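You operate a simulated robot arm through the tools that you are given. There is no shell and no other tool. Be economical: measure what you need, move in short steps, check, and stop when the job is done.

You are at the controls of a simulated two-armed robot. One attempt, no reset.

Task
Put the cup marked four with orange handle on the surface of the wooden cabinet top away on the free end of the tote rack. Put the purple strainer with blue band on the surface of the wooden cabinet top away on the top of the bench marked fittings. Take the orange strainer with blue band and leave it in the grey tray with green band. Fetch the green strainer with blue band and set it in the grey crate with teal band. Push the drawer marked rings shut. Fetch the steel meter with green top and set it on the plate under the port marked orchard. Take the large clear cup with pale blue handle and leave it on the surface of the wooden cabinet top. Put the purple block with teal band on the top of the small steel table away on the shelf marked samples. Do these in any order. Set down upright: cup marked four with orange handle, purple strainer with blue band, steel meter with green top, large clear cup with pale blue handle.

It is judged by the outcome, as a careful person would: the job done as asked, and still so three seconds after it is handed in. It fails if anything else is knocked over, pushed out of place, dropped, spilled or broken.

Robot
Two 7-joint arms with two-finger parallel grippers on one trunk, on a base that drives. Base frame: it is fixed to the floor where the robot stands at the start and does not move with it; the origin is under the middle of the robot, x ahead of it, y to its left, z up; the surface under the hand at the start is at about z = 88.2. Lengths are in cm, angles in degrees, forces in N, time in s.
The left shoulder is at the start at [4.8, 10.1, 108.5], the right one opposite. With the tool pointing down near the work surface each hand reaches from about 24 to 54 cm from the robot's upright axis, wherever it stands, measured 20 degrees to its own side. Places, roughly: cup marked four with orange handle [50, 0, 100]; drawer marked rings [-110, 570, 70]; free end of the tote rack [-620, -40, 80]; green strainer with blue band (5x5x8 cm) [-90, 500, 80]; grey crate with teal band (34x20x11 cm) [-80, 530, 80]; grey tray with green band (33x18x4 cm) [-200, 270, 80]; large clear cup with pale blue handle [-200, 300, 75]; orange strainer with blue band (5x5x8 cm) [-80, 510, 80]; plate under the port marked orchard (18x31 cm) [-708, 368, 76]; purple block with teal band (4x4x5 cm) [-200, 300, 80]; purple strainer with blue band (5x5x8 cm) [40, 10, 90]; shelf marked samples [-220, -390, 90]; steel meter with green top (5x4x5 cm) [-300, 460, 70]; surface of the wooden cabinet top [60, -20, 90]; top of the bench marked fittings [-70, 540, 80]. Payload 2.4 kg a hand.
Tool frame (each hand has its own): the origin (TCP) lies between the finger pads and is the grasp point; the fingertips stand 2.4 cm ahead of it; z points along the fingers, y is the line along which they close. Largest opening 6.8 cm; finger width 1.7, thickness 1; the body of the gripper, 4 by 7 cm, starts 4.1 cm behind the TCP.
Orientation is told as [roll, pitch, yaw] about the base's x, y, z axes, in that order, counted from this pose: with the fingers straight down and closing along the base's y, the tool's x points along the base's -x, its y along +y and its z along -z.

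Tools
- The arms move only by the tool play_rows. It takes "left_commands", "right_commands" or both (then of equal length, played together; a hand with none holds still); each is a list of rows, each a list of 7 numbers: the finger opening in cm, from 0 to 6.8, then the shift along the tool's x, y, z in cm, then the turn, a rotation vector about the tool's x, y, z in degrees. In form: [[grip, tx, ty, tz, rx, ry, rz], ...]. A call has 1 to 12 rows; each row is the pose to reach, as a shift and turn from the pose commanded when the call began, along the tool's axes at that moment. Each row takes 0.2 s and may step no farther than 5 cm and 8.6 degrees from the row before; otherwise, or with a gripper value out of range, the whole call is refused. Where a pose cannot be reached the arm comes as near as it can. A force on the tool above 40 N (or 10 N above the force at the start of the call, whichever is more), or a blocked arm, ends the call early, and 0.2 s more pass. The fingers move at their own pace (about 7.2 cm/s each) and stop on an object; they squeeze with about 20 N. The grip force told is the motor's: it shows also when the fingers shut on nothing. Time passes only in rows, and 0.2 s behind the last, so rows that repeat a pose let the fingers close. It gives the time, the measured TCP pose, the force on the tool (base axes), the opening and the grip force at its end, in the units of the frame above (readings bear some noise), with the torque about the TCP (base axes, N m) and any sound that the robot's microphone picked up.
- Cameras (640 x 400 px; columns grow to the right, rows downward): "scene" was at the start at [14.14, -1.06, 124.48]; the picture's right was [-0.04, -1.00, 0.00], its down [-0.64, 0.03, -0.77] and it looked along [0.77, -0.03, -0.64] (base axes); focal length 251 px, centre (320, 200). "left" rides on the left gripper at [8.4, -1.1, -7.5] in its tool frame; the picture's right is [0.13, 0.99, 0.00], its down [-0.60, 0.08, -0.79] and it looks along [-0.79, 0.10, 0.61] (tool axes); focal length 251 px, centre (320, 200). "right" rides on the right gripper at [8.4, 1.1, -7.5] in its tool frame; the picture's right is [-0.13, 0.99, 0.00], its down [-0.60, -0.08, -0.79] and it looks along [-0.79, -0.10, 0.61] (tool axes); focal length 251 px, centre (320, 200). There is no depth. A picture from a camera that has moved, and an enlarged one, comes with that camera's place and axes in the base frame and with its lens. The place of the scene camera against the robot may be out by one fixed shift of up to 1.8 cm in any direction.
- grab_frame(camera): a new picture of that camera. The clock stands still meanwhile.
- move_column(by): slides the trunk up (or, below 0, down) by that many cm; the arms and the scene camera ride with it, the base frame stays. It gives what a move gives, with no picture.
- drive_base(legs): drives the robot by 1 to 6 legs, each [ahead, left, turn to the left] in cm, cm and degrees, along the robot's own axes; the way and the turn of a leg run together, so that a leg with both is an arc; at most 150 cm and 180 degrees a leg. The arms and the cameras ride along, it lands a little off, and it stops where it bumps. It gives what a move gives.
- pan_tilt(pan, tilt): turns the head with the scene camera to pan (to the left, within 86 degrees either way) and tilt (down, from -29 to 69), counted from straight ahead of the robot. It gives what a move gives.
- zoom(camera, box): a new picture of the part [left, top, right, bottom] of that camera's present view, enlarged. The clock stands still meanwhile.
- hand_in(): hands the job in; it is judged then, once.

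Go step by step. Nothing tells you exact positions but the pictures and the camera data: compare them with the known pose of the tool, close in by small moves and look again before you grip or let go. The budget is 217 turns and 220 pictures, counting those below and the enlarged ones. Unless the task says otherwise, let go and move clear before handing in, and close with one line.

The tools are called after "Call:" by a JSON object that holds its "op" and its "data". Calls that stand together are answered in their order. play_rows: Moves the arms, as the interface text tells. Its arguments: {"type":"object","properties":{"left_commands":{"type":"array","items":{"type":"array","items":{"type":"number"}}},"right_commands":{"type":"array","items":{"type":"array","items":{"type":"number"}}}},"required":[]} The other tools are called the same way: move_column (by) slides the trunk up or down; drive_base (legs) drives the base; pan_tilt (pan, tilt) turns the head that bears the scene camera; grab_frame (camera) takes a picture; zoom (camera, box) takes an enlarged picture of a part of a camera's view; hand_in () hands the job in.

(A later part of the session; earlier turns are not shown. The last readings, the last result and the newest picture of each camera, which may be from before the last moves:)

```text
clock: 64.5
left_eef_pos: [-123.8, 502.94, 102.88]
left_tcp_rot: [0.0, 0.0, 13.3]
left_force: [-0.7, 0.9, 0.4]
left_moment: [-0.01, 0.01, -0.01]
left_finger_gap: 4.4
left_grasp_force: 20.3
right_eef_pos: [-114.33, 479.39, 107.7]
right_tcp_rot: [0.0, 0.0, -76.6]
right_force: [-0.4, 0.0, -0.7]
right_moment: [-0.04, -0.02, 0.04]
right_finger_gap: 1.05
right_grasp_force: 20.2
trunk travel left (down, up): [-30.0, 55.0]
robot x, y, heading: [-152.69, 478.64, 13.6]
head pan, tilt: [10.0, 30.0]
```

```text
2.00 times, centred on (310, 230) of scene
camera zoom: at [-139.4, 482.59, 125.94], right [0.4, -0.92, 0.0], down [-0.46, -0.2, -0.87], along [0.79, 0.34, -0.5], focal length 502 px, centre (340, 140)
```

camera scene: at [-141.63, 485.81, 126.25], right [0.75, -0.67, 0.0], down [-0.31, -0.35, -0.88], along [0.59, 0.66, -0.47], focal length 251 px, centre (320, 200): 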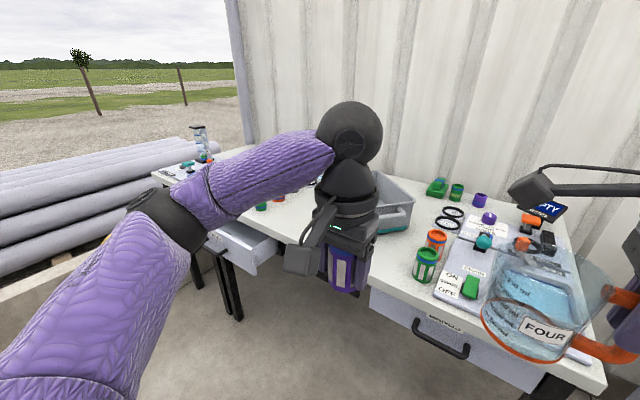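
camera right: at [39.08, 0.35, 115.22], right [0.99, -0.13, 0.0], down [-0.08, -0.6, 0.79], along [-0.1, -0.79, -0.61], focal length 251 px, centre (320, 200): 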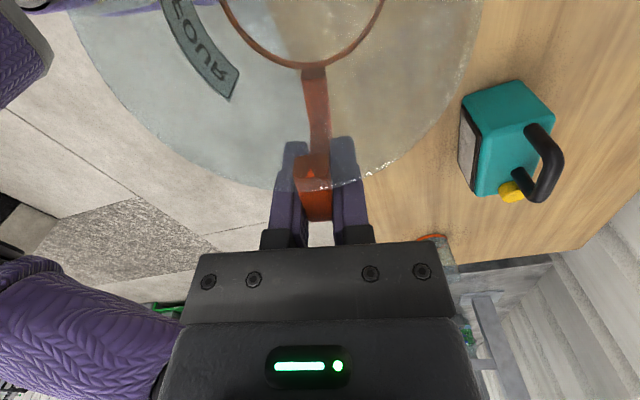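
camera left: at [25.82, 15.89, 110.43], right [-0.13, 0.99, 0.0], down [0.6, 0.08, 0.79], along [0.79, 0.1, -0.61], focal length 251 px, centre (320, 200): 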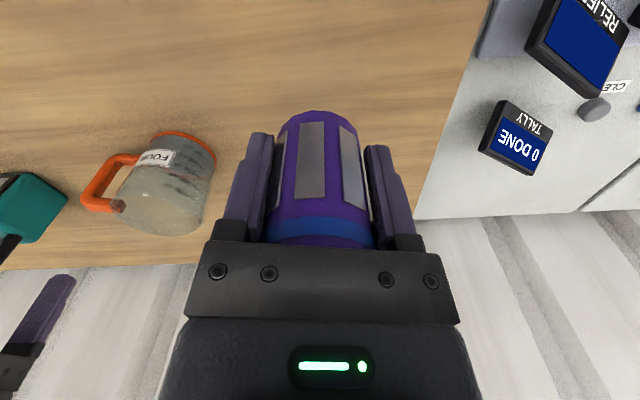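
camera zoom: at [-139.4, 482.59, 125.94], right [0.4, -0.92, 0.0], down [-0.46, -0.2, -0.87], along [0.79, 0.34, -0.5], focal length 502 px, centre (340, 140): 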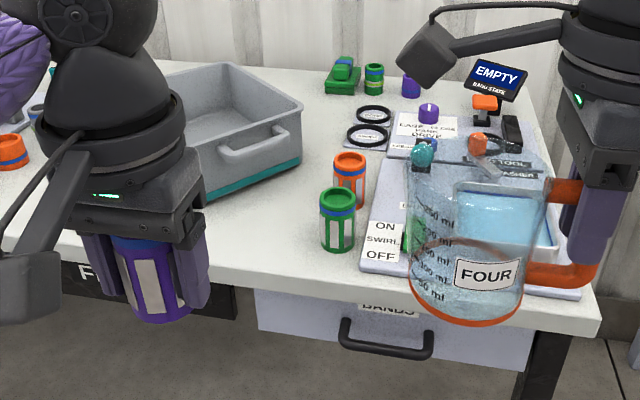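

The green and orange blue-band strainers are the two in front, FITTINGS is the bench apron, and the open RINGS drawer is at the left. I shift the cup further right and higher, drive 20 cm closer and lower the trunk a little.

Call:
{"op": "play_rows", "data": {"right_commands": [[0, -1, 0, -1, 0, 0, 0], [0, -2, 0, -2, 0, 0, 0], [0, -4, 0, -3, 0, 0, 0], [0, -6, 0, -4, 0, 0, 0], [0, -8, 0, -5, 0, 0, 0], [0, -9.5, 0, -6, 0, 0, 0], [0, -10, 0, -6, 0, 0, 0]]}}

Call:
{"op": "drive_base", "data": {"legs": [[20, 0, 0]]}}

Call:
{"op": "move_column", "data": {"by": -8}}

Call:
{"op": "grab_frame", "data": {"camera": "left"}}

Call:
{"op": "grab_frame", "data": {"camera": "scene"}}

```text
clock: 66.1
left_eef_pos: [-123.9, 503.08, 102.99]
left_tcp_rot: [0.0, 0.0, 13.3]
left_force: [-0.2, -0.8, -1.3]
left_moment: [-0.01, 0.02, 0.03]
left_finger_gap: 4.4
left_grasp_force: 20.0
right_eef_pos: [-112.11, 469.74, 113.71]
right_tcp_rot: [-0.1, 0.0, -76.7]
right_force: [0.3, -0.3, -0.9]
right_moment: [-0.05, -0.01, 0.01]
right_finger_gap: 1.05
right_grasp_force: 19.8
trunk travel left (down, up): [-30.0, 55.0]
robot x, y, heading: [-153.23, 479.19, 13.5]
head pan, tilt: [10.0, 30.0]
```

```text
clock: 67.7
left_eef_pos: [-104.53, 507.45, 102.95]
left_tcp_rot: [0.0, 0.0, 13.1]
left_force: [0.6, 0.3, -0.2]
left_moment: [-0.03, 0.01, 0.01]
left_finger_gap: 4.4
left_grasp_force: 20.4
right_eef_pos: [-92.76, 474.18, 113.56]
right_tcp_rot: [-0.1, 0.0, -76.8]
right_force: [0.3, 0.4, -0.9]
right_moment: [0.0, 0.0, 0.01]
right_finger_gap: 1.06
right_grasp_force: 20.0
trunk travel left (down, up): [-30.0, 55.0]
robot x, y, heading: [-133.91, 483.31, 13.4]
head pan, tilt: [10.0, 30.0]
```

```text
clock: 68.9
left_eef_pos: [-104.52, 507.32, 94.91]
left_tcp_rot: [0.0, 0.1, 13.2]
left_force: [0.0, 0.1, -0.2]
left_moment: [0.02, -0.02, 0.01]
left_finger_gap: 4.41
left_grasp_force: 20.1
right_eef_pos: [-92.87, 474.06, 105.62]
right_tcp_rot: [0.0, 0.0, -76.7]
right_force: [-0.4, -0.5, -0.9]
right_moment: [-0.04, -0.04, 0.0]
right_finger_gap: 1.05
right_grasp_force: 19.6
trunk travel left (down, up): [-22.0, 63.0]
robot x, y, heading: [-133.89, 483.07, 13.4]
head pan, tilt: [10.0, 30.0]
```

```text
185 pictures are left
camera left: at [-112.45, 504.43, 102.46], right [-0.35, 0.94, 0.0], down [0.57, 0.21, 0.79], along [0.74, 0.28, -0.61], focal length 251 px, centre (320, 200)
```

left: 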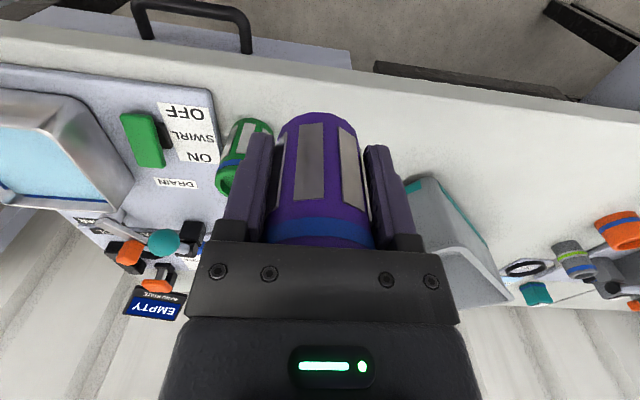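

```text
184 pictures are left
camera scene: at [-118.36, 487.51, 117.82], right [0.39, -0.92, 0.0], down [-0.46, -0.2, -0.87], along [0.8, 0.34, -0.5], focal length 251 px, centre (320, 200)
```

scene: 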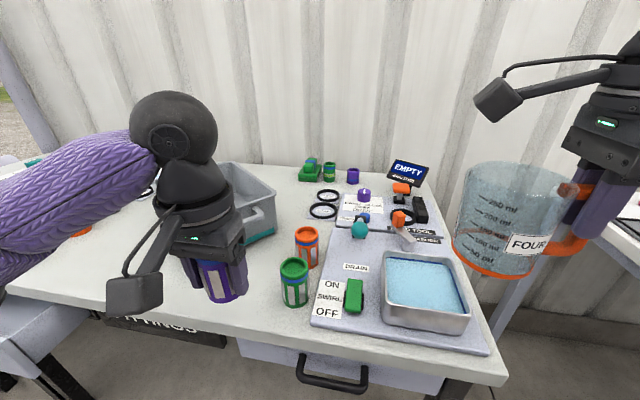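

I need an unobstructed view of the free spot, so I move the left hand left and back and look again.

Call:
{"op": "play_rows", "data": {"left_commands": [[3.5, 2, 2, -1, 0, 0, 0], [3.5, 4, 5, -2, 0, 0, 0], [3.5, 6, 8, -3, 0, 0, 0], [3.5, 6, 11, -3, 0, 0, 0]]}}

Call:
{"op": "grab_frame", "data": {"camera": "scene"}}

Call:
{"op": "grab_frame", "data": {"camera": "left"}}

```text
clock: 69.9
left_eef_pos: [-112.77, 516.71, 97.92]
left_tcp_rot: [-0.1, 0.2, 13.3]
left_force: [-0.1, 1.1, -1.7]
left_moment: [-0.01, 0.04, 0.04]
left_finger_gap: 4.42
left_grasp_force: 20.1
right_eef_pos: [-92.8, 474.33, 105.58]
right_tcp_rot: [-0.1, -0.1, -76.8]
right_force: [-0.4, 0.0, -0.7]
right_moment: [-0.04, 0.0, -0.01]
right_finger_gap: 1.03
right_grasp_force: 19.9
trunk travel left (down, up): [-22.0, 63.0]
robot x, y, heading: [-134.34, 483.1, 13.2]
head pan, tilt: [10.0, 30.0]
```

```text
183 pictures are left
camera scene: at [-118.36, 487.51, 117.82], right [0.39, -0.92, 0.0], down [-0.46, -0.2, -0.87], along [0.8, 0.34, -0.5], focal length 251 px, centre (320, 200)
```

scene: 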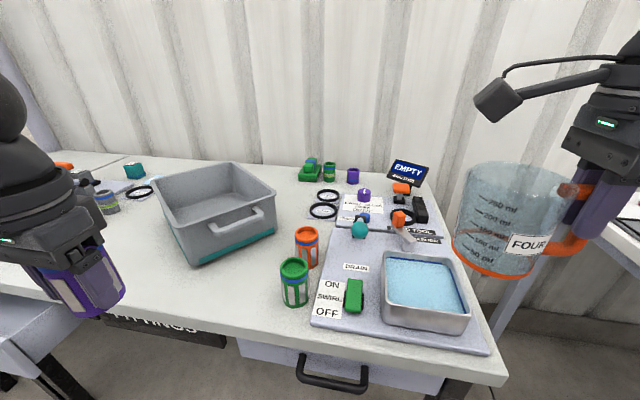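

```text
182 pictures are left
camera left: at [-120.71, 513.68, 105.43], right [-0.35, 0.94, 0.0], down [0.57, 0.22, 0.79], along [0.74, 0.28, -0.61], focal length 251 px, centre (320, 200)
```

left: 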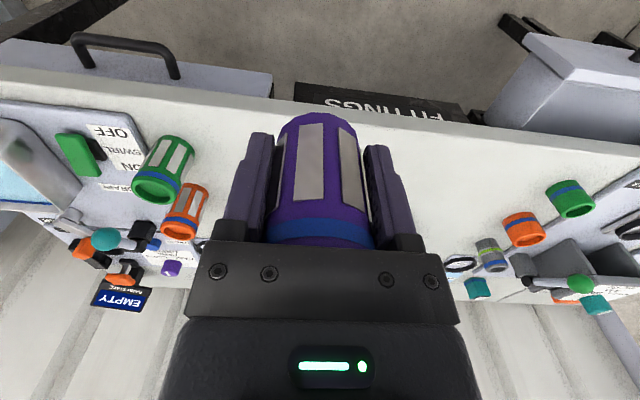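

The free spot in front of the crate, about (−97.7, 518), is clear of everything. I move the purple strainer above it and stop a few cm short.

Call:
{"op": "play_rows", "data": {"left_commands": [[3.5, -4, -0.6, 0, 0, 0, 0], [3.5, -8, -1.2, 1, 0, 0, 0], [3.5, -12, -1.8, 4, 0, 0, 0], [3.5, -15, -2.3, 8, 0, 0, 0], [3.5, -15, -2.3, 11.5, 0, 0, 0]]}}

Call:
{"op": "grab_frame", "data": {"camera": "scene"}}

Call:
{"op": "grab_frame", "data": {"camera": "left"}}

```text
refused: row 3 steps farther than a row can; nothing moved
```

```text
181 pictures are left
camera scene: at [-118.36, 487.51, 117.82], right [0.39, -0.92, 0.0], down [-0.46, -0.2, -0.87], along [0.8, 0.34, -0.5], focal length 251 px, centre (320, 200)
```

scene: 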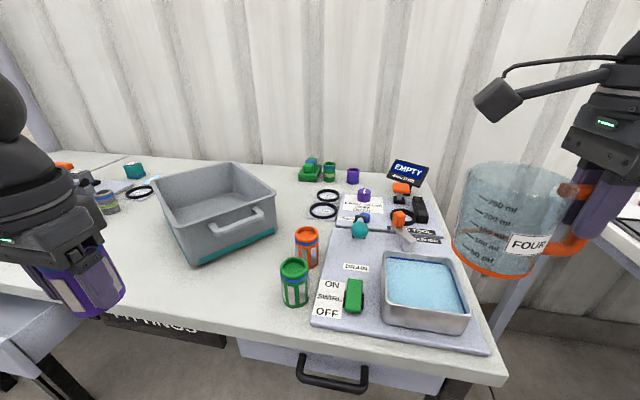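

```text
180 pictures are left
camera left: at [-120.71, 513.68, 105.43], right [-0.35, 0.94, 0.0], down [0.57, 0.22, 0.79], along [0.74, 0.28, -0.61], focal length 251 px, centre (320, 200)
```

left: 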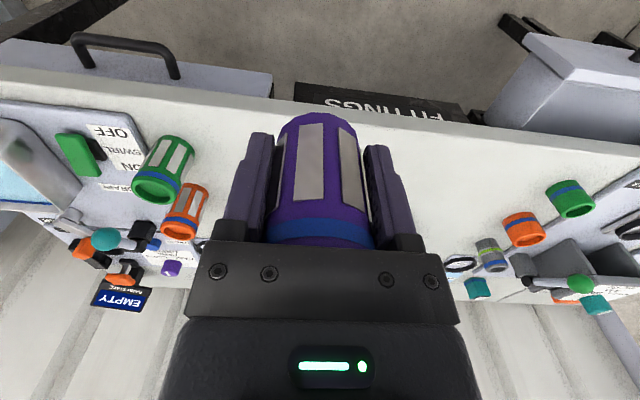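

That step was refused as too large; I split it into smaller rows.

Call:
{"op": "play_rows", "data": {"left_commands": [[3.5, -4, -0.6, 0, 0, 0, 0], [3.5, -8, -1.2, 1, 0, 0, 0], [3.5, -11.5, -1.8, 3, 0, 0, 0], [3.5, -15, -2.3, 6, 0, 0, 0], [3.5, -15, -2.3, 9, 0, 0, 0], [3.5, -15, -2.3, 11.5, 0, 0, 0]]}}

Call:
{"op": "grab_frame", "data": {"camera": "scene"}}

Call:
{"op": "grab_frame", "data": {"camera": "left"}}

```text
clock: 71.3
left_eef_pos: [-97.86, 517.89, 86.38]
left_tcp_rot: [-0.1, -0.1, 13.3]
left_force: [1.1, -0.9, -0.8]
left_moment: [-0.02, 0.01, -0.01]
left_finger_gap: 4.41
left_grasp_force: 20.5
right_eef_pos: [-92.84, 474.19, 105.73]
right_tcp_rot: [0.0, -0.1, -76.8]
right_force: [0.0, 0.1, -1.0]
right_moment: [-0.03, 0.01, 0.0]
right_finger_gap: 1.06
right_grasp_force: 20.1
trunk travel left (down, up): [-22.0, 63.0]
robot x, y, heading: [-133.63, 483.01, 13.6]
head pan, tilt: [10.0, 30.0]
```

```text
179 pictures are left
camera scene: at [-118.35, 487.52, 117.81], right [0.39, -0.92, 0.0], down [-0.46, -0.2, -0.87], along [0.8, 0.34, -0.5], focal length 251 px, centre (320, 200)
```

scene: 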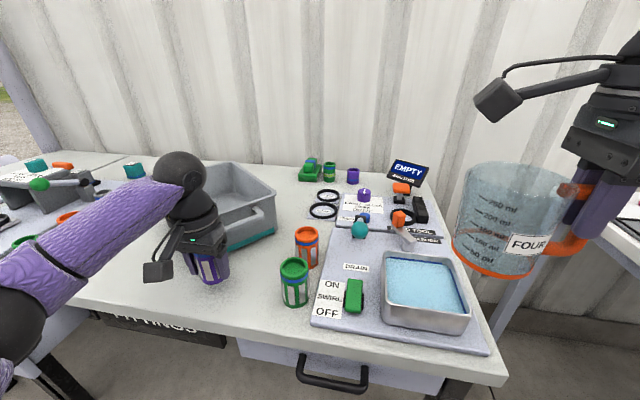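

```text
178 pictures are left
camera left: at [-105.73, 514.9, 93.88], right [-0.35, 0.94, 0.0], down [0.57, 0.22, 0.79], along [0.74, 0.28, -0.61], focal length 251 px, centre (320, 200)
```

left: 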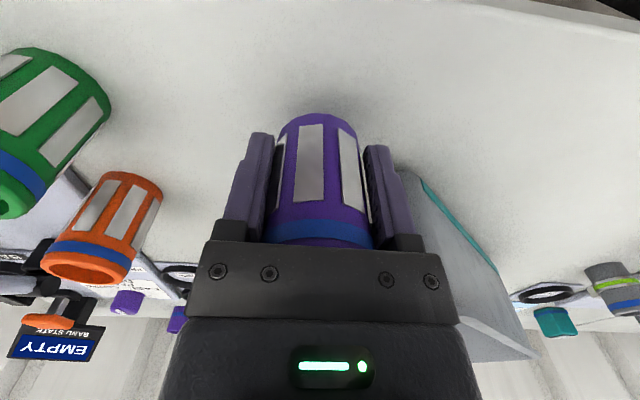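

It hangs clear about 3–4 cm above the bench. I lower it in small steps watching the force.

Call:
{"op": "play_rows", "data": {"left_commands": [[3.5, 0, 0, 1.5, 0, 0, 0], [3.5, 0, 0, 2.7, 0, 0, 0], [3.5, 0, 0, 2.7, 0, 0, 0]]}}

Call:
{"op": "zoom", "data": {"camera": "scene", "box": [130, 180, 330, 320]}}

```text
clock: 72.1
left_eef_pos: [-97.82, 517.99, 83.79]
left_tcp_rot: [0.0, 0.0, 13.1]
left_force: [-0.2, 0.2, -1.2]
left_moment: [-0.01, 0.0, 0.04]
left_finger_gap: 4.36
left_grasp_force: 20.4
right_eef_pos: [-92.73, 474.2, 105.71]
right_tcp_rot: [0.1, 0.1, -76.8]
right_force: [-0.2, -0.5, -0.4]
right_moment: [-0.02, -0.01, -0.02]
right_finger_gap: 1.03
right_grasp_force: 20.1
trunk travel left (down, up): [-22.0, 63.0]
robot x, y, heading: [-133.95, 483.15, 13.2]
head pan, tilt: [10.0, 30.0]
```

```text
2.86 times, centred on (230, 250) of scene
camera zoom: at [-118.34, 487.52, 117.81], right [0.39, -0.92, 0.0], down [-0.46, -0.2, -0.87], along [0.8, 0.34, -0.5], focal length 716 px, centre (577, 57)
```

zoom: 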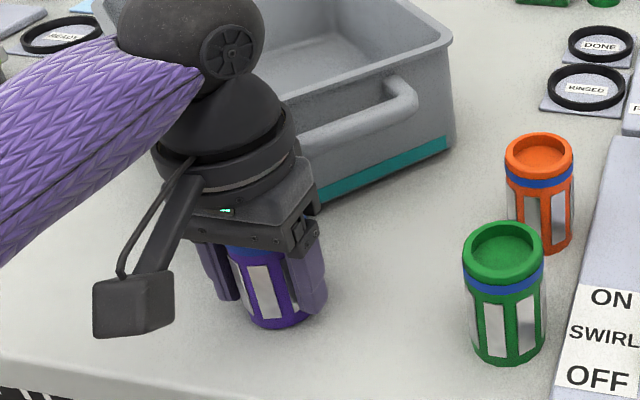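

Call:
{"op": "play_rows", "data": {"left_commands": [[3.5, 0, 0, 0.4, 0, 0, 0], [3.5, 0, 0, 0.8, 0, 0, 0], [3.5, 0, 0, 0.8, 0, 0, 0]]}}

Call:
{"op": "play_rows", "data": {"left_commands": [[3.5, 0, 0, 0.4, 0, 0, 0], [3.5, 0, 0, 0.4, 0, 0, 0]]}}

```text
clock: 72.9
left_eef_pos: [-97.71, 518.05, 83.31]
left_tcp_rot: [0.0, -0.6, 13.3]
left_force: [-3.6, -1.0, 21.1]
left_moment: [0.06, 0.14, -0.01]
left_finger_gap: 4.45
left_grasp_force: 20.0
right_eef_pos: [-92.92, 474.12, 105.63]
right_tcp_rot: [0.1, 0.2, -76.6]
right_force: [-0.2, -1.0, -1.3]
right_moment: [-0.03, 0.02, -0.05]
right_finger_gap: 1.04
right_grasp_force: 19.8
trunk travel left (down, up): [-22.0, 63.0]
robot x, y, heading: [-133.84, 483.31, 13.3]
head pan, tilt: [10.0, 30.0]
stopped in row 3 (left hand): the force on the tool passed its limit at 42 N (the readings are from after the stop); the commanded pose is now the measured one
```

```text
clock: 73.3
left_eef_pos: [-97.62, 518.05, 83.36]
left_tcp_rot: [-0.2, -1.1, 13.3]
left_force: [-4.9, -2.7, 24.9]
left_moment: [0.01, 0.28, -0.04]
left_finger_gap: 4.42
left_grasp_force: 20.0
right_eef_pos: [-92.83, 474.03, 105.72]
right_tcp_rot: [0.1, 0.1, -76.6]
right_force: [-0.2, 0.0, 0.6]
right_moment: [-0.05, -0.03, -0.01]
right_finger_gap: 1.05
right_grasp_force: 19.6
trunk travel left (down, up): [-22.0, 63.0]
robot x, y, heading: [-133.96, 483.19, 13.2]
head pan, tilt: [10.0, 30.0]
stopped in row 1 (left hand): the force on the tool passed its limit at 46 N (the readings are from after the stop); the commanded pose is now the measured one
```

Contact: the bench top is at z≈78.7. I ease up a touch, open and rise.

Call:
{"op": "play_rows", "data": {"left_commands": [[3.5, 0, 0, -0.2, 0, 1.0, 0], [5.5, 0, 0, -0.2, 0, 1.0, 0], [6.8, 0, 0, -0.2, 0, 1.0, 0], [6.8, 0, 0, -3, 0, 1.0, 0], [6.8, 0, 0, -7, 0, 1.0, 0], [6.8, 0, 0, -11, 0, 1.0, 0]]}}

Call:
{"op": "grab_frame", "data": {"camera": "left"}}

Call:
{"op": "grab_frame", "data": {"camera": "scene"}}

```text
clock: 74.7
left_eef_pos: [-97.74, 518.24, 94.08]
left_tcp_rot: [-0.1, 0.2, 13.4]
left_force: [0.1, 0.1, -0.5]
left_moment: [0.02, -0.02, 0.0]
left_finger_gap: 6.81
left_grasp_force: 0.0
right_eef_pos: [-92.88, 474.06, 105.66]
right_tcp_rot: [-0.1, 0.0, -76.8]
right_force: [-0.1, -0.3, -0.5]
right_moment: [-0.04, -0.02, 0.0]
right_finger_gap: 1.06
right_grasp_force: 19.6
trunk travel left (down, up): [-22.0, 63.0]
robot x, y, heading: [-133.74, 482.96, 13.2]
head pan, tilt: [10.0, 30.0]
```

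```text
176 pictures are left
camera left: at [-105.66, 515.13, 101.65], right [-0.35, 0.93, 0.0], down [0.57, 0.22, 0.79], along [0.74, 0.28, -0.61], focal length 251 px, centre (320, 200)
```

left: 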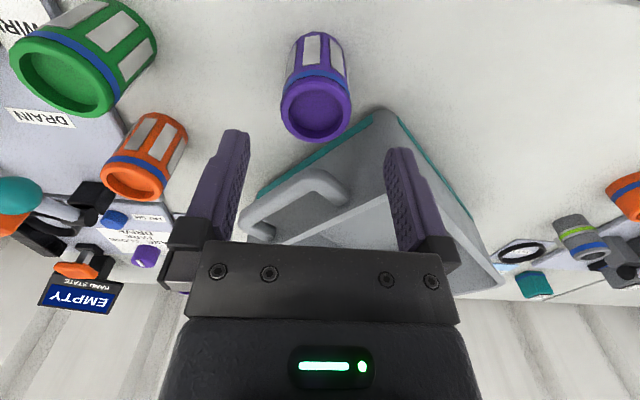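

```text
175 pictures are left
camera scene: at [-118.35, 487.52, 117.81], right [0.39, -0.92, 0.0], down [-0.46, -0.2, -0.87], along [0.8, 0.34, -0.5], focal length 251 px, centre (320, 200)
```

scene: 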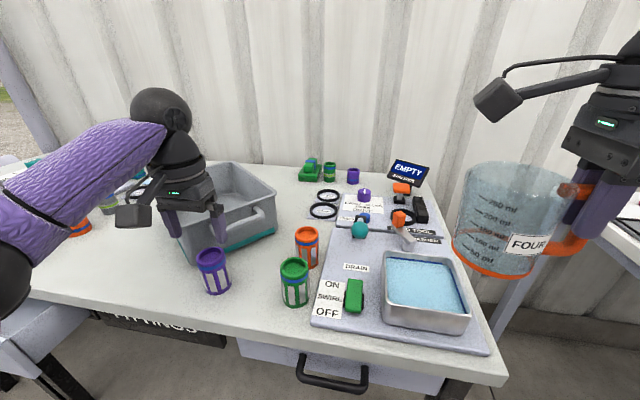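

The purple strainer stands well. Next the green one at about (−92.3, 503.4): I move above it.

Call:
{"op": "play_rows", "data": {"left_commands": [[6.8, 0, -4, 0, 0, 0, 0], [6.8, -1, -8, 0, 0, 0, 0], [6.8, -1.85, -12, 0, 0, 0, 0], [6.8, -1.85, -15.6, 0, 0, 0, 0], [6.8, -1.85, -15.6, 0, 0, 0, 0]]}}

Call:
{"op": "grab_frame", "data": {"camera": "left"}}

Call:
{"op": "grab_frame", "data": {"camera": "scene"}}

```text
clock: 75.9
left_eef_pos: [-92.33, 503.38, 94.12]
left_tcp_rot: [-0.1, 0.1, 13.3]
left_force: [-0.1, 0.0, 0.4]
left_moment: [-0.03, -0.01, 0.0]
left_finger_gap: 6.82
left_grasp_force: 0.1
right_eef_pos: [-92.71, 474.25, 105.78]
right_tcp_rot: [0.0, 0.0, -76.7]
right_force: [0.0, -0.9, -1.0]
right_moment: [-0.03, 0.0, 0.01]
right_finger_gap: 1.07
right_grasp_force: 20.7
trunk travel left (down, up): [-22.0, 63.0]
robot x, y, heading: [-133.98, 483.24, 13.0]
head pan, tilt: [10.0, 30.0]
```

```text
174 pictures are left
camera left: at [-100.24, 500.25, 101.66], right [-0.35, 0.93, 0.0], down [0.57, 0.22, 0.79], along [0.74, 0.28, -0.61], focal length 251 px, centre (320, 200)
```

left: 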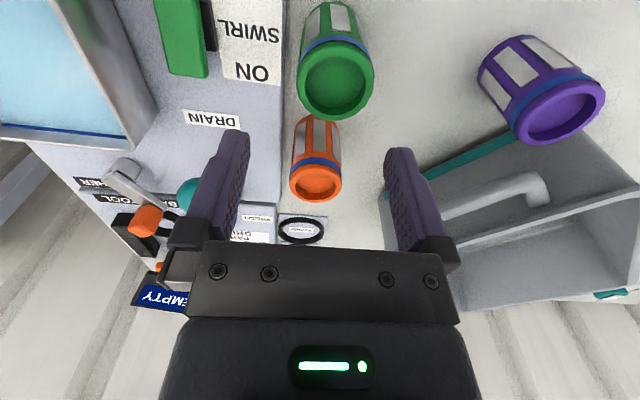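

```text
173 pictures are left
camera scene: at [-118.34, 487.51, 117.81], right [0.39, -0.92, 0.0], down [-0.46, -0.2, -0.87], along [0.8, 0.34, -0.5], focal length 251 px, centre (320, 200)
```

scene: 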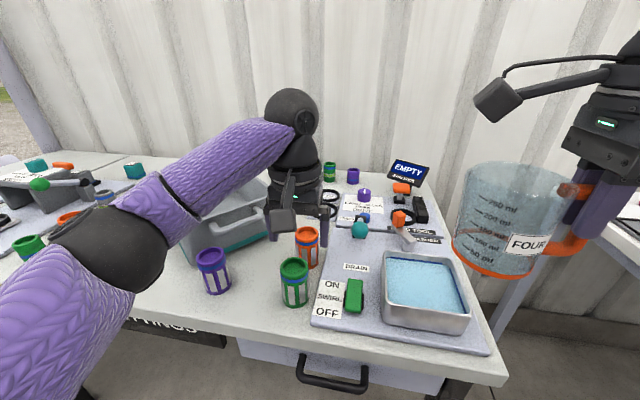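

Green's rim is at (−93.6, 503.8); I correct, descend and close.

Call:
{"op": "play_rows", "data": {"left_commands": [[6.8, 1.1, 0.7, 3, 0, 0, 0], [6.8, 1.1, 0.7, 6.5, 0, 0, 0], [6.8, 1.1, 0.7, 10.6, 0, 0, 0], [3.5, 1.1, 0.7, 10.6, 0, 0, 0], [3.5, 1.1, 0.7, 10.6, 0, 0, 0], [3.5, 1.1, 0.7, 10.6, 0, 0, 0]]}}

Call:
{"op": "grab_frame", "data": {"camera": "left"}}

```text
clock: 77.3
left_eef_pos: [-93.62, 503.85, 83.51]
left_tcp_rot: [-0.1, 0.2, 13.5]
left_force: [1.2, -2.3, 7.8]
left_moment: [-0.05, -0.12, 0.0]
left_finger_gap: 4.51
left_grasp_force: 19.9
right_eef_pos: [-92.77, 474.26, 105.69]
right_tcp_rot: [0.0, -0.1, -76.7]
right_force: [0.0, -0.4, -1.5]
right_moment: [-0.01, 0.0, -0.01]
right_finger_gap: 1.02
right_grasp_force: 19.6
trunk travel left (down, up): [-22.0, 63.0]
robot x, y, heading: [-134.04, 483.2, 13.4]
head pan, tilt: [10.0, 30.0]
```

```text
172 pictures are left
camera left: at [-101.54, 500.76, 91.05], right [-0.36, 0.93, 0.0], down [0.57, 0.22, 0.79], along [0.74, 0.28, -0.61], focal length 251 px, centre (320, 200)
```

left: 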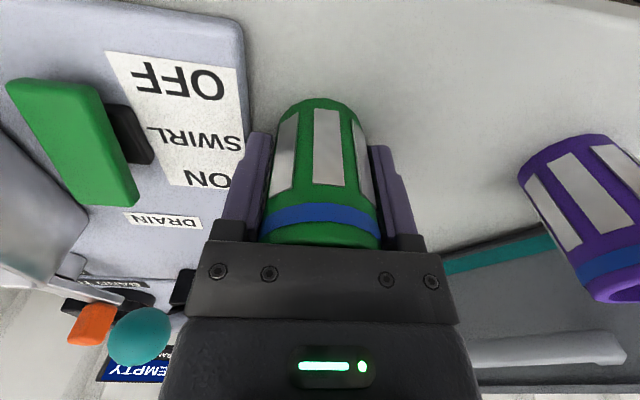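

Gripped. I lift it high, then shift the base left 25 cm and ahead 9 cm so the crate comes within reach.

Call:
{"op": "play_rows", "data": {"left_commands": [[3.5, 0, 0, -4, 0, 0, 0], [3.5, 0, 0, -8, 0, 0, 0], [3.5, 0, 0, -12, 0, 0, 0], [3.5, 0, 0, -16.5, 0, 0, 0], [3.5, 0, 0, -16.5, 0, 0, 0]]}}

Call:
{"op": "drive_base", "data": {"legs": [[0, 25, 0], [9, 0, 0]]}}

Call:
{"op": "grab_frame", "data": {"camera": "left"}}

Call:
{"op": "grab_frame", "data": {"camera": "scene"}}

```text
clock: 78.5
left_eef_pos: [-93.64, 503.77, 100.11]
left_tcp_rot: [0.0, 0.2, 13.4]
left_force: [0.5, 0.2, -0.6]
left_moment: [0.0, -0.02, 0.0]
left_finger_gap: 4.47
left_grasp_force: 20.5
right_eef_pos: [-92.76, 474.14, 105.6]
right_tcp_rot: [0.0, -0.1, -76.7]
right_force: [-0.4, 0.6, -1.5]
right_moment: [-0.04, 0.0, 0.04]
right_finger_gap: 1.07
right_grasp_force: 20.1
trunk travel left (down, up): [-22.0, 63.0]
robot x, y, heading: [-134.15, 483.13, 13.1]
head pan, tilt: [10.0, 30.0]
```

```text
clock: 81.0
left_eef_pos: [-90.5, 530.16, 99.93]
left_tcp_rot: [0.0, 0.1, 13.3]
left_force: [0.5, -0.3, -0.9]
left_moment: [0.03, -0.03, 0.03]
left_finger_gap: 4.5
left_grasp_force: 20.3
right_eef_pos: [-89.79, 500.52, 105.66]
right_tcp_rot: [-0.2, 0.1, -76.8]
right_force: [-0.2, 0.1, -0.6]
right_moment: [0.0, -0.03, 0.01]
right_finger_gap: 1.07
right_grasp_force: 20.1
trunk travel left (down, up): [-22.0, 63.0]
robot x, y, heading: [-131.15, 509.28, 13.3]
head pan, tilt: [10.0, 30.0]
```

```text
171 pictures are left
camera left: at [-98.46, 527.08, 107.54], right [-0.35, 0.94, 0.0], down [0.57, 0.22, 0.79], along [0.74, 0.28, -0.61], focal length 251 px, centre (320, 200)
```

left: 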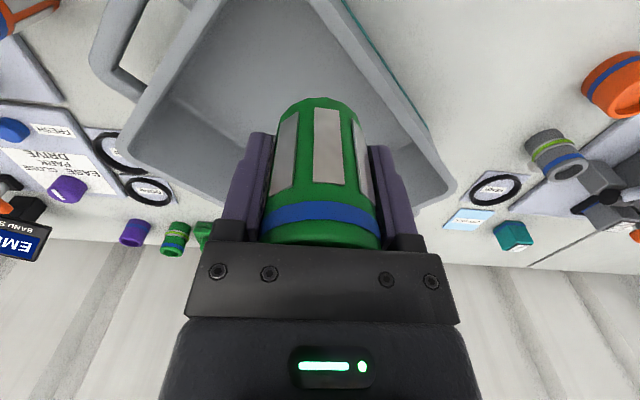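

```text
170 pictures are left
camera scene: at [-115.3, 513.84, 117.81], right [0.39, -0.92, 0.0], down [-0.46, -0.2, -0.87], along [0.8, 0.34, -0.5], focal length 251 px, centre (320, 200)
```

scene: 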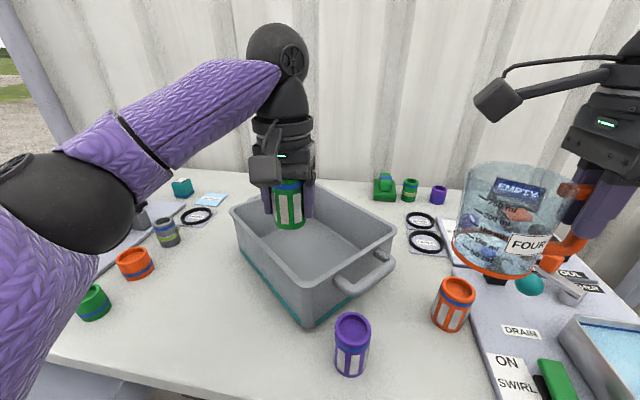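

The strainer is over the crate. I move 6 cm in and lower it, stopping just above the crate floor.

Call:
{"op": "play_rows", "data": {"left_commands": [[3.5, -3, -0.3, 0, 0, 0, 0], [3.5, -6, -0.6, 1, 0, 0, 0], [3.5, -6, -0.6, 5, 0, 0, 0], [3.5, -6, -0.6, 9, 0, 0, 0], [3.5, -6, -0.6, 12, 0, 0, 0], [3.5, -6, -0.6, 12, 0, 0, 0]]}}

Call:
{"op": "grab_frame", "data": {"camera": "left"}}

Call:
{"op": "grab_frame", "data": {"camera": "scene"}}

```text
clock: 82.4
left_eef_pos: [-84.62, 530.72, 88.01]
left_tcp_rot: [-0.1, 0.1, 13.2]
left_force: [0.1, 0.2, -0.2]
left_moment: [-0.01, -0.01, -0.03]
left_finger_gap: 4.5
left_grasp_force: 20.2
left hand out of reach, approached as far as the arm can: row 2
right_eef_pos: [-89.88, 500.52, 105.71]
right_tcp_rot: [0.0, -0.1, -76.7]
right_force: [0.5, -0.1, 0.5]
right_moment: [-0.05, 0.01, 0.02]
right_finger_gap: 1.06
right_grasp_force: 20.4
trunk travel left (down, up): [-22.0, 63.0]
robot x, y, heading: [-130.99, 509.67, 12.9]
head pan, tilt: [10.0, 30.0]
```

```text
169 pictures are left
camera left: at [-92.5, 527.75, 95.57], right [-0.35, 0.94, 0.0], down [0.57, 0.22, 0.79], along [0.74, 0.28, -0.61], focal length 251 px, centre (320, 200)
```

left: 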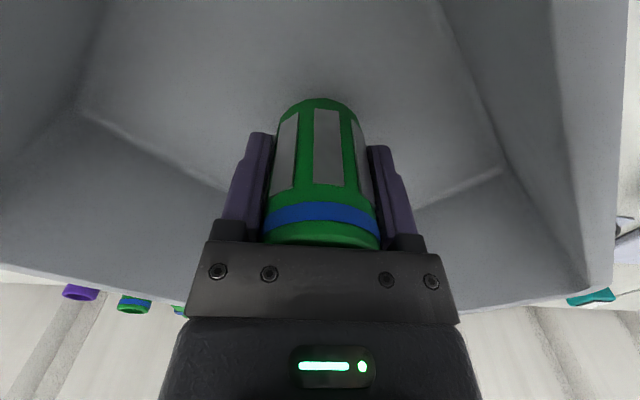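

```text
168 pictures are left
camera scene: at [-115.32, 513.84, 117.81], right [0.39, -0.92, 0.0], down [-0.46, -0.2, -0.87], along [0.8, 0.34, -0.5], focal length 251 px, centre (320, 200)
```

scene: 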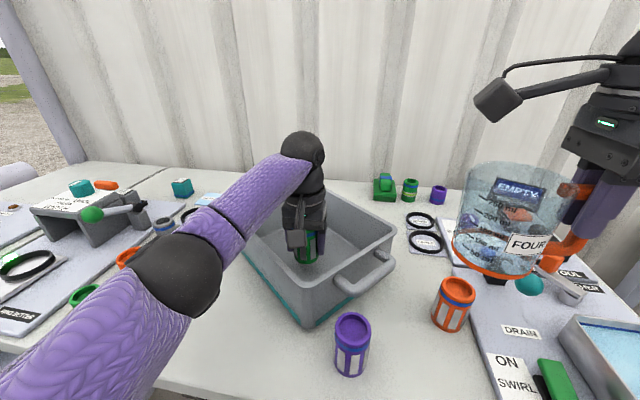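

It's inside the crate, about 3–4 cm above the floor. I lower 2.5 cm (keeping the wrist camera above the rim) and release.

Call:
{"op": "play_rows", "data": {"left_commands": [[3.5, 0, 0, 1.3, 0, 0, 0], [3.5, 0, 0, 2.5, 0, 0, 0], [3.5, 0, 0, 2.5, 0, 0, 0], [5.5, 0, 0, 2.5, 0, 0, 0], [6, 0, 0, 2.5, 0, 0, 0], [6, 0, 0, 1, 0, 0, 0], [6, 0, 0, -3, 0, 0, 0], [6, 0, 0, -7, 0, 0, 0], [6, 0, 0, -11, 0, 0, 0]]}}

Call:
{"op": "grab_frame", "data": {"camera": "left"}}

```text
clock: 84.4
left_eef_pos: [-85.17, 531.19, 99.0]
left_tcp_rot: [-0.1, 0.1, 13.2]
left_force: [0.6, 0.4, 0.6]
left_moment: [0.01, 0.03, -0.04]
left_finger_gap: 6.0
left_grasp_force: 0.0
left hand out of reach, approached as far as the arm can: row 9
right_eef_pos: [-89.72, 500.49, 105.67]
right_tcp_rot: [-0.1, 0.0, -76.8]
right_force: [-0.4, 0.7, -1.3]
right_moment: [-0.04, 0.02, 0.0]
right_finger_gap: 1.04
right_grasp_force: 20.4
trunk travel left (down, up): [-22.0, 63.0]
robot x, y, heading: [-130.64, 509.84, 13.3]
head pan, tilt: [10.0, 30.0]
```

```text
167 pictures are left
camera left: at [-93.11, 528.2, 106.58], right [-0.35, 0.94, 0.0], down [0.57, 0.22, 0.79], along [0.74, 0.28, -0.61], focal length 251 px, centre (320, 200)
```

left: 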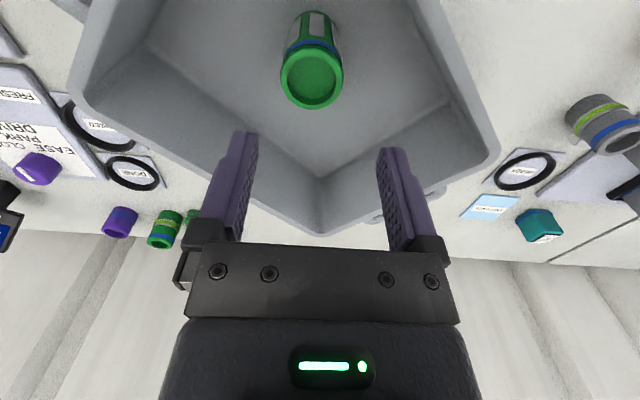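

The green strainer stands in the crate. Now I pull the hand back and move over to the RINGS drawer.

Call:
{"op": "play_rows", "data": {"left_commands": [[3, 4, 0, 0, 0, 0, 0], [0, 8, 0, 0, 0, 0, 0], [0, 12, 0, 0, 0, 0, 0], [0, 15, 2, 0, 0, 0, 0], [0, 17, 4, 0, 0, 0, 0]]}}

Call:
{"op": "drive_base", "data": {"legs": [[-28, 0, 0], [0, 40, 0]]}}

Call:
{"op": "pan_tilt", "data": {"pan": 15, "tilt": 45}}

Call:
{"op": "grab_frame", "data": {"camera": "scene"}}

Call:
{"op": "grab_frame", "data": {"camera": "left"}}

```text
clock: 85.6
left_eef_pos: [-86.82, 532.82, 102.33]
left_tcp_rot: [-0.2, 0.2, 13.3]
left_force: [0.4, -0.2, -0.2]
left_moment: [0.03, 0.04, 0.03]
left_finger_gap: 0.01
left_grasp_force: 20.4
left hand out of reach, approached as far as the arm can: row 1, 2, 3, 4, 5
right_eef_pos: [-89.8, 500.45, 105.66]
right_tcp_rot: [0.0, 0.1, -76.9]
right_force: [0.7, -0.3, -0.3]
right_moment: [0.0, 0.02, -0.01]
right_finger_gap: 1.03
right_grasp_force: 20.3
trunk travel left (down, up): [-22.0, 63.0]
robot x, y, heading: [-130.78, 509.68, 13.3]
head pan, tilt: [10.0, 30.0]
```

```text
clock: 89.7
left_eef_pos: [-123.32, 565.08, 102.38]
left_tcp_rot: [-0.1, 0.2, 13.3]
left_force: [-0.5, 0.2, -0.7]
left_moment: [0.01, -0.02, -0.02]
left_finger_gap: 0.02
left_grasp_force: 20.1
right_eef_pos: [-126.37, 532.93, 105.67]
right_tcp_rot: [0.0, 0.0, -76.8]
right_force: [-0.3, -0.8, -0.6]
right_moment: [-0.02, 0.01, 0.01]
right_finger_gap: 1.04
right_grasp_force: 19.6
trunk travel left (down, up): [-22.0, 63.0]
robot x, y, heading: [-167.37, 542.26, 13.3]
head pan, tilt: [10.0, 30.0]
```

```text
clock: 90.5
left_eef_pos: [-123.51, 565.0, 102.36]
left_tcp_rot: [-0.1, 0.1, 13.3]
left_force: [-0.1, 0.7, -0.2]
left_moment: [-0.03, 0.0, 0.01]
left_finger_gap: 0.0
left_grasp_force: 19.7
right_eef_pos: [-126.34, 532.88, 105.58]
right_tcp_rot: [0.0, -0.1, -76.9]
right_force: [1.0, -0.1, -1.0]
right_moment: [-0.04, -0.02, -0.04]
right_finger_gap: 1.05
right_grasp_force: 19.9
trunk travel left (down, up): [-22.0, 63.0]
robot x, y, heading: [-167.33, 541.65, 13.4]
head pan, tilt: [15.0, 45.0]
```

```text
166 pictures are left
camera scene: at [-153.0, 546.47, 115.56], right [0.47, -0.88, 0.0], down [-0.62, -0.33, -0.71], along [0.62, 0.33, -0.71], focal length 251 px, centre (320, 200)
```

scene: 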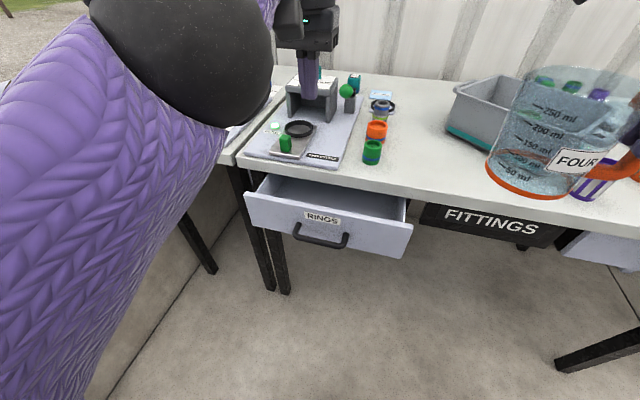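

```text
165 pictures are left
camera left: at [-131.33, 562.08, 109.86], right [-0.35, 0.94, 0.0], down [0.57, 0.22, 0.79], along [0.74, 0.28, -0.61], focal length 251 px, centre (320, 200)
```

left: 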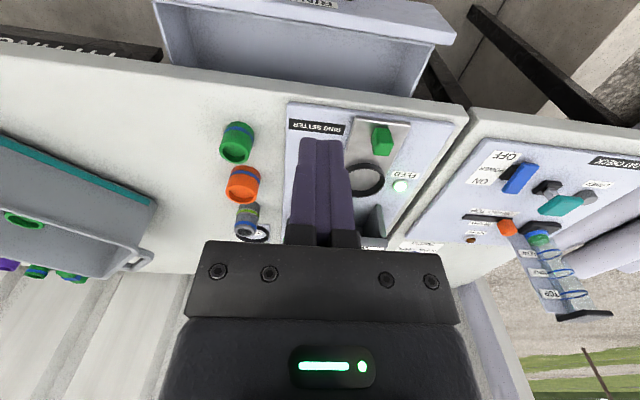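

The RINGS drawer sticks out near (−120, 564). I retract and tilt the left fingers forward 45° for pushing, while raising the cup a little.

Call:
{"op": "play_rows", "data": {"left_commands": [[0, 2, 0, 2, 0, -6, 0], [0, 4, -0.5, 4, 0, -12, 0], [0, 6, -1, 6, 0, -18, 0], [0, 8, -1.5, 8, 0, -24, 0], [0, 10, -2, 10, 0, -30, 0], [0, 12, -2.4, 12, 0, -37, 0], [0, 14, -2.4, 12, 0, -45, 0]], "right_commands": [[0, 0, 0, -1, 0, 0, 0], [0, 0, 0, -2, 0, 0, 0], [0, 0, 0, -3, 0, 0, 0], [0, 0, 0, -4, 0, 0, 0], [0, 0, 0, -5, 0, 0, 0], [0, 0, 0, -6, 0, 0, 0], [0, 0, 0, -6, 0, 0, 0]]}}

Call:
{"op": "move_column", "data": {"by": -12}}

Call:
{"op": "grab_frame", "data": {"camera": "scene"}}

Call:
{"op": "grab_frame", "data": {"camera": "left"}}

```text
clock: 92.1
left_eef_pos: [-109.02, 552.99, 96.23]
left_tcp_rot: [-0.3, -44.9, 13.5]
left_force: [0.2, 0.3, 0.4]
left_moment: [-0.01, -0.01, 0.01]
left_finger_gap: 0.01
left_grasp_force: 20.0
left hand out of reach, approached as far as the arm can: row 1, 2, 3, 4, 5, 6, 7
right_eef_pos: [-126.34, 532.83, 111.62]
right_tcp_rot: [-0.1, 0.0, -76.7]
right_force: [0.8, 0.3, -0.2]
right_moment: [-0.03, -0.03, -0.02]
right_finger_gap: 1.06
right_grasp_force: 20.1
trunk travel left (down, up): [-22.0, 63.0]
robot x, y, heading: [-167.34, 541.68, 13.4]
head pan, tilt: [15.0, 45.0]
```

```text
clock: 93.2
left_eef_pos: [-107.63, 553.49, 82.42]
left_tcp_rot: [-0.2, -41.2, 13.4]
left_force: [-11.1, -1.1, 14.6]
left_moment: [0.0, 0.1, -0.02]
left_finger_gap: 0.0
left_grasp_force: 19.8
right_eef_pos: [-126.27, 532.95, 101.53]
right_tcp_rot: [-0.3, 0.0, -76.8]
right_force: [-0.3, -0.1, -0.5]
right_moment: [-0.04, -0.03, 0.02]
right_finger_gap: 1.05
right_grasp_force: 20.0
trunk travel left (down, up): [-12.0, 72.9]
robot x, y, heading: [-167.48, 541.83, 13.4]
head pan, tilt: [15.0, 45.0]
stopped: the force on the tool passed its limit at 49 N (the readings are from after the stop); the commanded pose is now the measured one
```

```text
164 pictures are left
camera scene: at [-150.43, 547.1, 105.35], right [0.47, -0.88, 0.0], down [-0.62, -0.33, -0.71], along [0.62, 0.34, -0.71], focal length 251 px, centre (320, 200)
```

scene: 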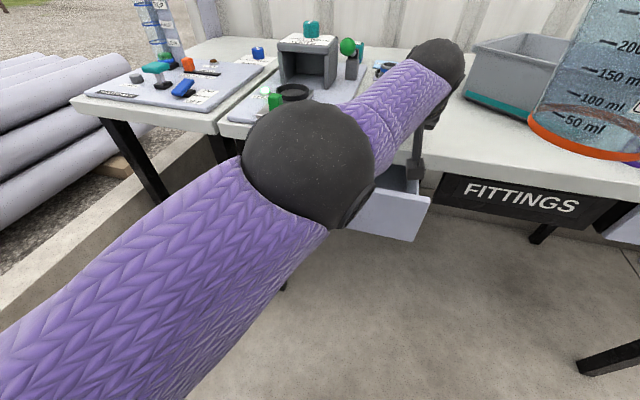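

```text
163 pictures are left
camera left: at [-118.31, 549.71, 82.51], right [-0.32, 0.94, -0.09], down [-0.08, 0.06, 0.99], along [0.94, 0.33, 0.06], focal length 251 px, centre (320, 200)
```

left: 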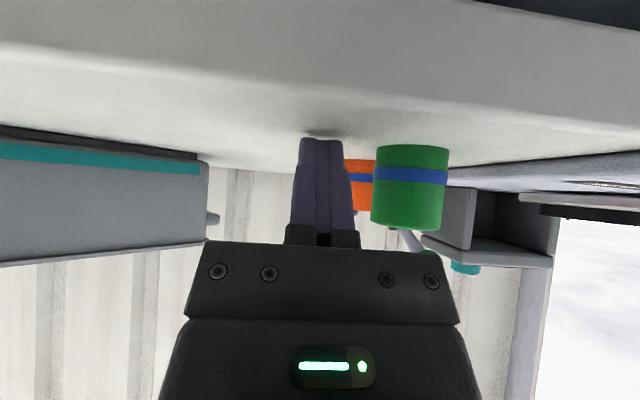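

The left arm is stuck in an awkward, outstretched branch and touched the bench top. I raise the trunk, back off, and then bring the arm back to a natural pose.

Call:
{"op": "move_column", "data": {"by": 12}}

Call:
{"op": "drive_base", "data": {"legs": [[-30, 0, 0]]}}

Call:
{"op": "play_rows", "data": {"left_commands": [[0, 0, 2, 0, 0, 7, 0], [0, 0, 4, 0, 0, 14, 0], [0, 0, 6, 0, 0, 21, 0], [0, 0, 8, 0, 0, 28, 0], [0, 0, 10, 0, 0, 35, 0], [0, 0, 10, 0, 0, 41, 0]]}}

Call:
{"op": "grab_frame", "data": {"camera": "scene"}}

```text
clock: 94.7
left_eef_pos: [-109.03, 553.11, 99.17]
left_tcp_rot: [-0.2, -46.2, 13.3]
left_force: [-0.3, 0.1, -0.4]
left_moment: [-0.02, 0.01, -0.01]
left_finger_gap: 0.01
left_grasp_force: 20.5
right_eef_pos: [-126.06, 532.9, 113.48]
right_tcp_rot: [-0.4, -0.1, -76.7]
right_force: [0.5, 0.0, -0.5]
right_moment: [-0.02, -0.02, -0.02]
right_finger_gap: 1.05
right_grasp_force: 20.1
trunk travel left (down, up): [-24.0, 60.9]
robot x, y, heading: [-167.25, 541.45, 13.3]
head pan, tilt: [15.0, 45.0]
```

```text
clock: 96.8
left_eef_pos: [-138.47, 546.05, 99.12]
left_tcp_rot: [-0.1, -46.2, 13.3]
left_force: [-0.2, -0.7, -0.5]
left_moment: [0.02, 0.0, 0.03]
left_finger_gap: 0.0
left_grasp_force: 19.4
right_eef_pos: [-155.63, 526.07, 113.42]
right_tcp_rot: [-0.4, 0.1, -76.8]
right_force: [0.0, 1.0, -0.4]
right_moment: [-0.02, 0.0, 0.01]
right_finger_gap: 1.04
right_grasp_force: 20.0
trunk travel left (down, up): [-24.0, 60.9]
robot x, y, heading: [-197.2, 534.61, 13.1]
head pan, tilt: [15.0, 45.0]
```

```text
clock: 98.2
left_eef_pos: [-148.86, 555.43, 96.88]
left_tcp_rot: [-0.2, -6.0, 13.2]
left_force: [-0.8, 0.1, 0.1]
left_moment: [-0.03, -0.02, -0.02]
left_finger_gap: 0.0
left_grasp_force: 20.2
left hand out of reach, approached as far as the arm can: row 1, 2, 3, 4, 5, 6
right_eef_pos: [-155.54, 526.06, 113.46]
right_tcp_rot: [-0.6, 0.1, -76.8]
right_force: [0.4, 0.4, -0.6]
right_moment: [-0.03, -0.04, 0.03]
right_finger_gap: 1.05
right_grasp_force: 19.6
trunk travel left (down, up): [-24.0, 60.9]
robot x, y, heading: [-196.92, 534.95, 13.4]
head pan, tilt: [15.0, 45.0]
```

```text
162 pictures are left
camera scene: at [-182.97, 539.46, 117.61], right [0.47, -0.88, 0.0], down [-0.62, -0.34, -0.71], along [0.62, 0.33, -0.71], focal length 251 px, centre (320, 200)
```

scene: 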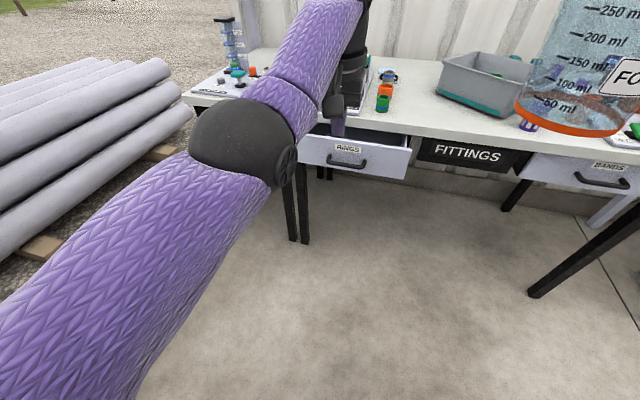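

Still stretched. I try a pure small retraction to see how the arm responds.

Call:
{"op": "play_rows", "data": {"left_commands": [[0, 1, 0, 1, 0, 3, 0], [0, 2, 0, 2, 0, 6, 0], [0, 4, 0, 3, 0, 6, 0], [0, 6, 0, 4, 0, 6, 0], [0, 8, 0, 5, 0, 6, 0]]}}

```text
clock: 99.4
left_eef_pos: [-156.33, 553.59, 91.28]
left_tcp_rot: [-0.2, 0.9, 13.2]
left_force: [1.3, 0.7, 0.3]
left_moment: [0.02, -0.01, 0.01]
left_finger_gap: 0.01
left_grasp_force: 19.8
right_eef_pos: [-155.7, 526.09, 113.52]
right_tcp_rot: [-0.5, 0.1, -76.8]
right_force: [-0.3, -0.5, -0.6]
right_moment: [-0.07, -0.03, 0.0]
right_finger_gap: 1.02
right_grasp_force: 20.1
trunk travel left (down, up): [-24.0, 60.9]
robot x, y, heading: [-196.85, 534.66, 13.1]
head pan, tilt: [15.0, 45.0]
```

It retracts properly now. I test a 30° forward tilt at a closer position, away from the bench.

Call:
{"op": "play_rows", "data": {"left_commands": [[0, 1.5, 0.5, 0, 0, -5, 0], [0, 3, 1, 0, 0, -10, 0], [0, 4.5, 1.5, 0, 0, -15, 0], [0, 6, 2, 0, 0, -20, 0], [0, 7, 2, 0, 0, -25, 0], [0, 8, 2, 0, 0, -30, 0]]}}

Call:
{"op": "grab_frame", "data": {"camera": "scene"}}

Call:
{"op": "grab_frame", "data": {"camera": "left"}}

```text
clock: 100.8
left_eef_pos: [-164.42, 553.72, 91.44]
left_tcp_rot: [-0.3, -29.3, 13.3]
left_force: [0.6, 0.0, -0.4]
left_moment: [0.02, -0.02, 0.02]
left_finger_gap: 0.01
left_grasp_force: 20.1
right_eef_pos: [-155.66, 526.04, 113.45]
right_tcp_rot: [-0.4, 0.0, -76.8]
right_force: [0.0, 0.1, -0.8]
right_moment: [0.0, -0.01, 0.0]
right_finger_gap: 1.08
right_grasp_force: 19.7
trunk travel left (down, up): [-24.0, 60.9]
robot x, y, heading: [-196.89, 535.02, 13.1]
head pan, tilt: [15.0, 45.0]
```

```text
161 pictures are left
camera scene: at [-183.02, 539.4, 117.63], right [0.47, -0.88, 0.0], down [-0.62, -0.33, -0.71], along [0.62, 0.33, -0.71], focal length 251 px, centre (320, 200)
```

scene: 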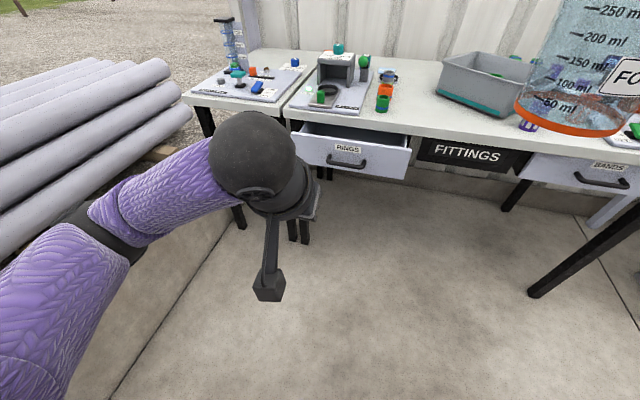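

```text
160 pictures are left
camera left: at [-174.84, 550.08, 93.8], right [-0.34, 0.94, -0.07], down [0.12, 0.11, 0.99], along [0.93, 0.33, -0.15], focal length 251 px, centre (320, 200)
```

left: 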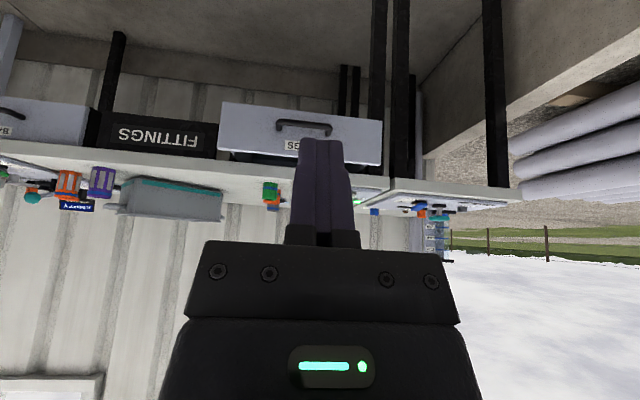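

The drawer panel spans z≈65–76, with the handle at z≈70.5 around (−124.5, 562.4). I lower the trunk 20 cm and approach so my fingertips stop just short of the handle.

Call:
{"op": "move_column", "data": {"by": -20}}

Call:
{"op": "drive_base", "data": {"legs": [[32, 0, 0]]}}

Call:
{"op": "grab_frame", "data": {"camera": "left"}}

Call:
{"op": "grab_frame", "data": {"camera": "scene"}}

```text
clock: 102.9
left_eef_pos: [-164.07, 553.78, 70.82]
left_tcp_rot: [-0.2, -27.9, 13.2]
left_force: [0.7, 0.2, 0.1]
left_moment: [0.03, 0.02, 0.02]
left_finger_gap: 0.02
left_grasp_force: 19.8
right_eef_pos: [-155.56, 526.07, 93.48]
right_tcp_rot: [-0.3, 0.0, -76.7]
right_force: [-0.5, 0.2, -1.0]
right_moment: [-0.03, -0.03, -0.01]
right_finger_gap: 1.06
right_grasp_force: 19.9
trunk travel left (down, up): [-4.0, 80.9]
robot x, y, heading: [-197.28, 535.03, 13.1]
head pan, tilt: [15.0, 45.0]
```

```text
clock: 105.1
left_eef_pos: [-132.69, 561.21, 70.82]
left_tcp_rot: [-0.2, -27.9, 13.3]
left_force: [-0.1, 0.4, 0.0]
left_moment: [-0.01, -0.04, -0.03]
left_finger_gap: 0.0
left_grasp_force: 19.9
right_eef_pos: [-124.21, 533.31, 93.46]
right_tcp_rot: [-0.4, 0.0, -76.8]
right_force: [0.9, 1.0, 0.1]
right_moment: [-0.03, 0.0, -0.01]
right_finger_gap: 1.07
right_grasp_force: 20.0
trunk travel left (down, up): [-4.0, 80.9]
robot x, y, heading: [-165.5, 542.1, 13.4]
head pan, tilt: [15.0, 45.0]
```

```text
159 pictures are left
camera left: at [-143.15, 557.49, 73.49], right [-0.34, 0.94, -0.06], down [0.14, 0.12, 0.98], along [0.93, 0.32, -0.17], focal length 251 px, centre (320, 200)
```

left: 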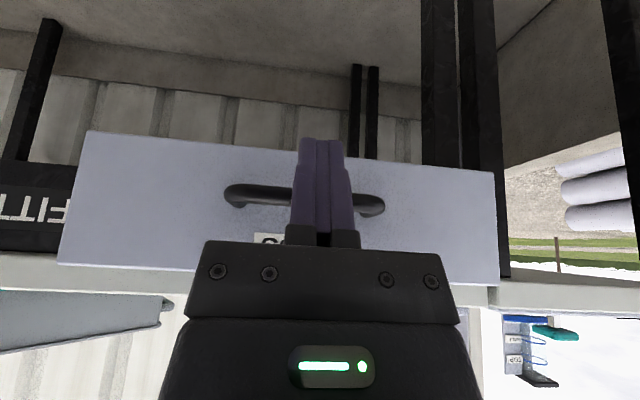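

```text
158 pictures are left
camera scene: at [-145.67, 548.18, 97.02], right [0.47, -0.88, 0.0], down [-0.62, -0.33, -0.71], along [0.62, 0.33, -0.71], focal length 251 px, centre (320, 200)
```

scene: 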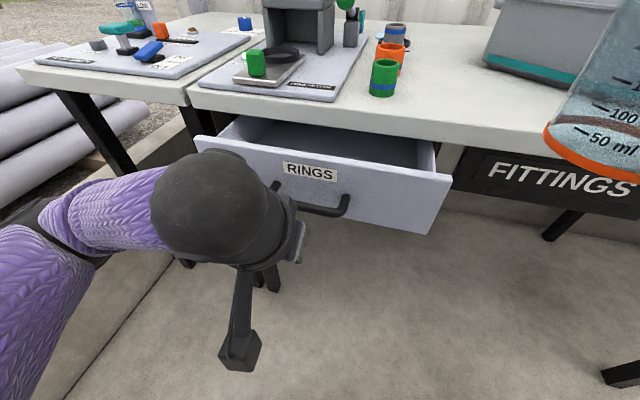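

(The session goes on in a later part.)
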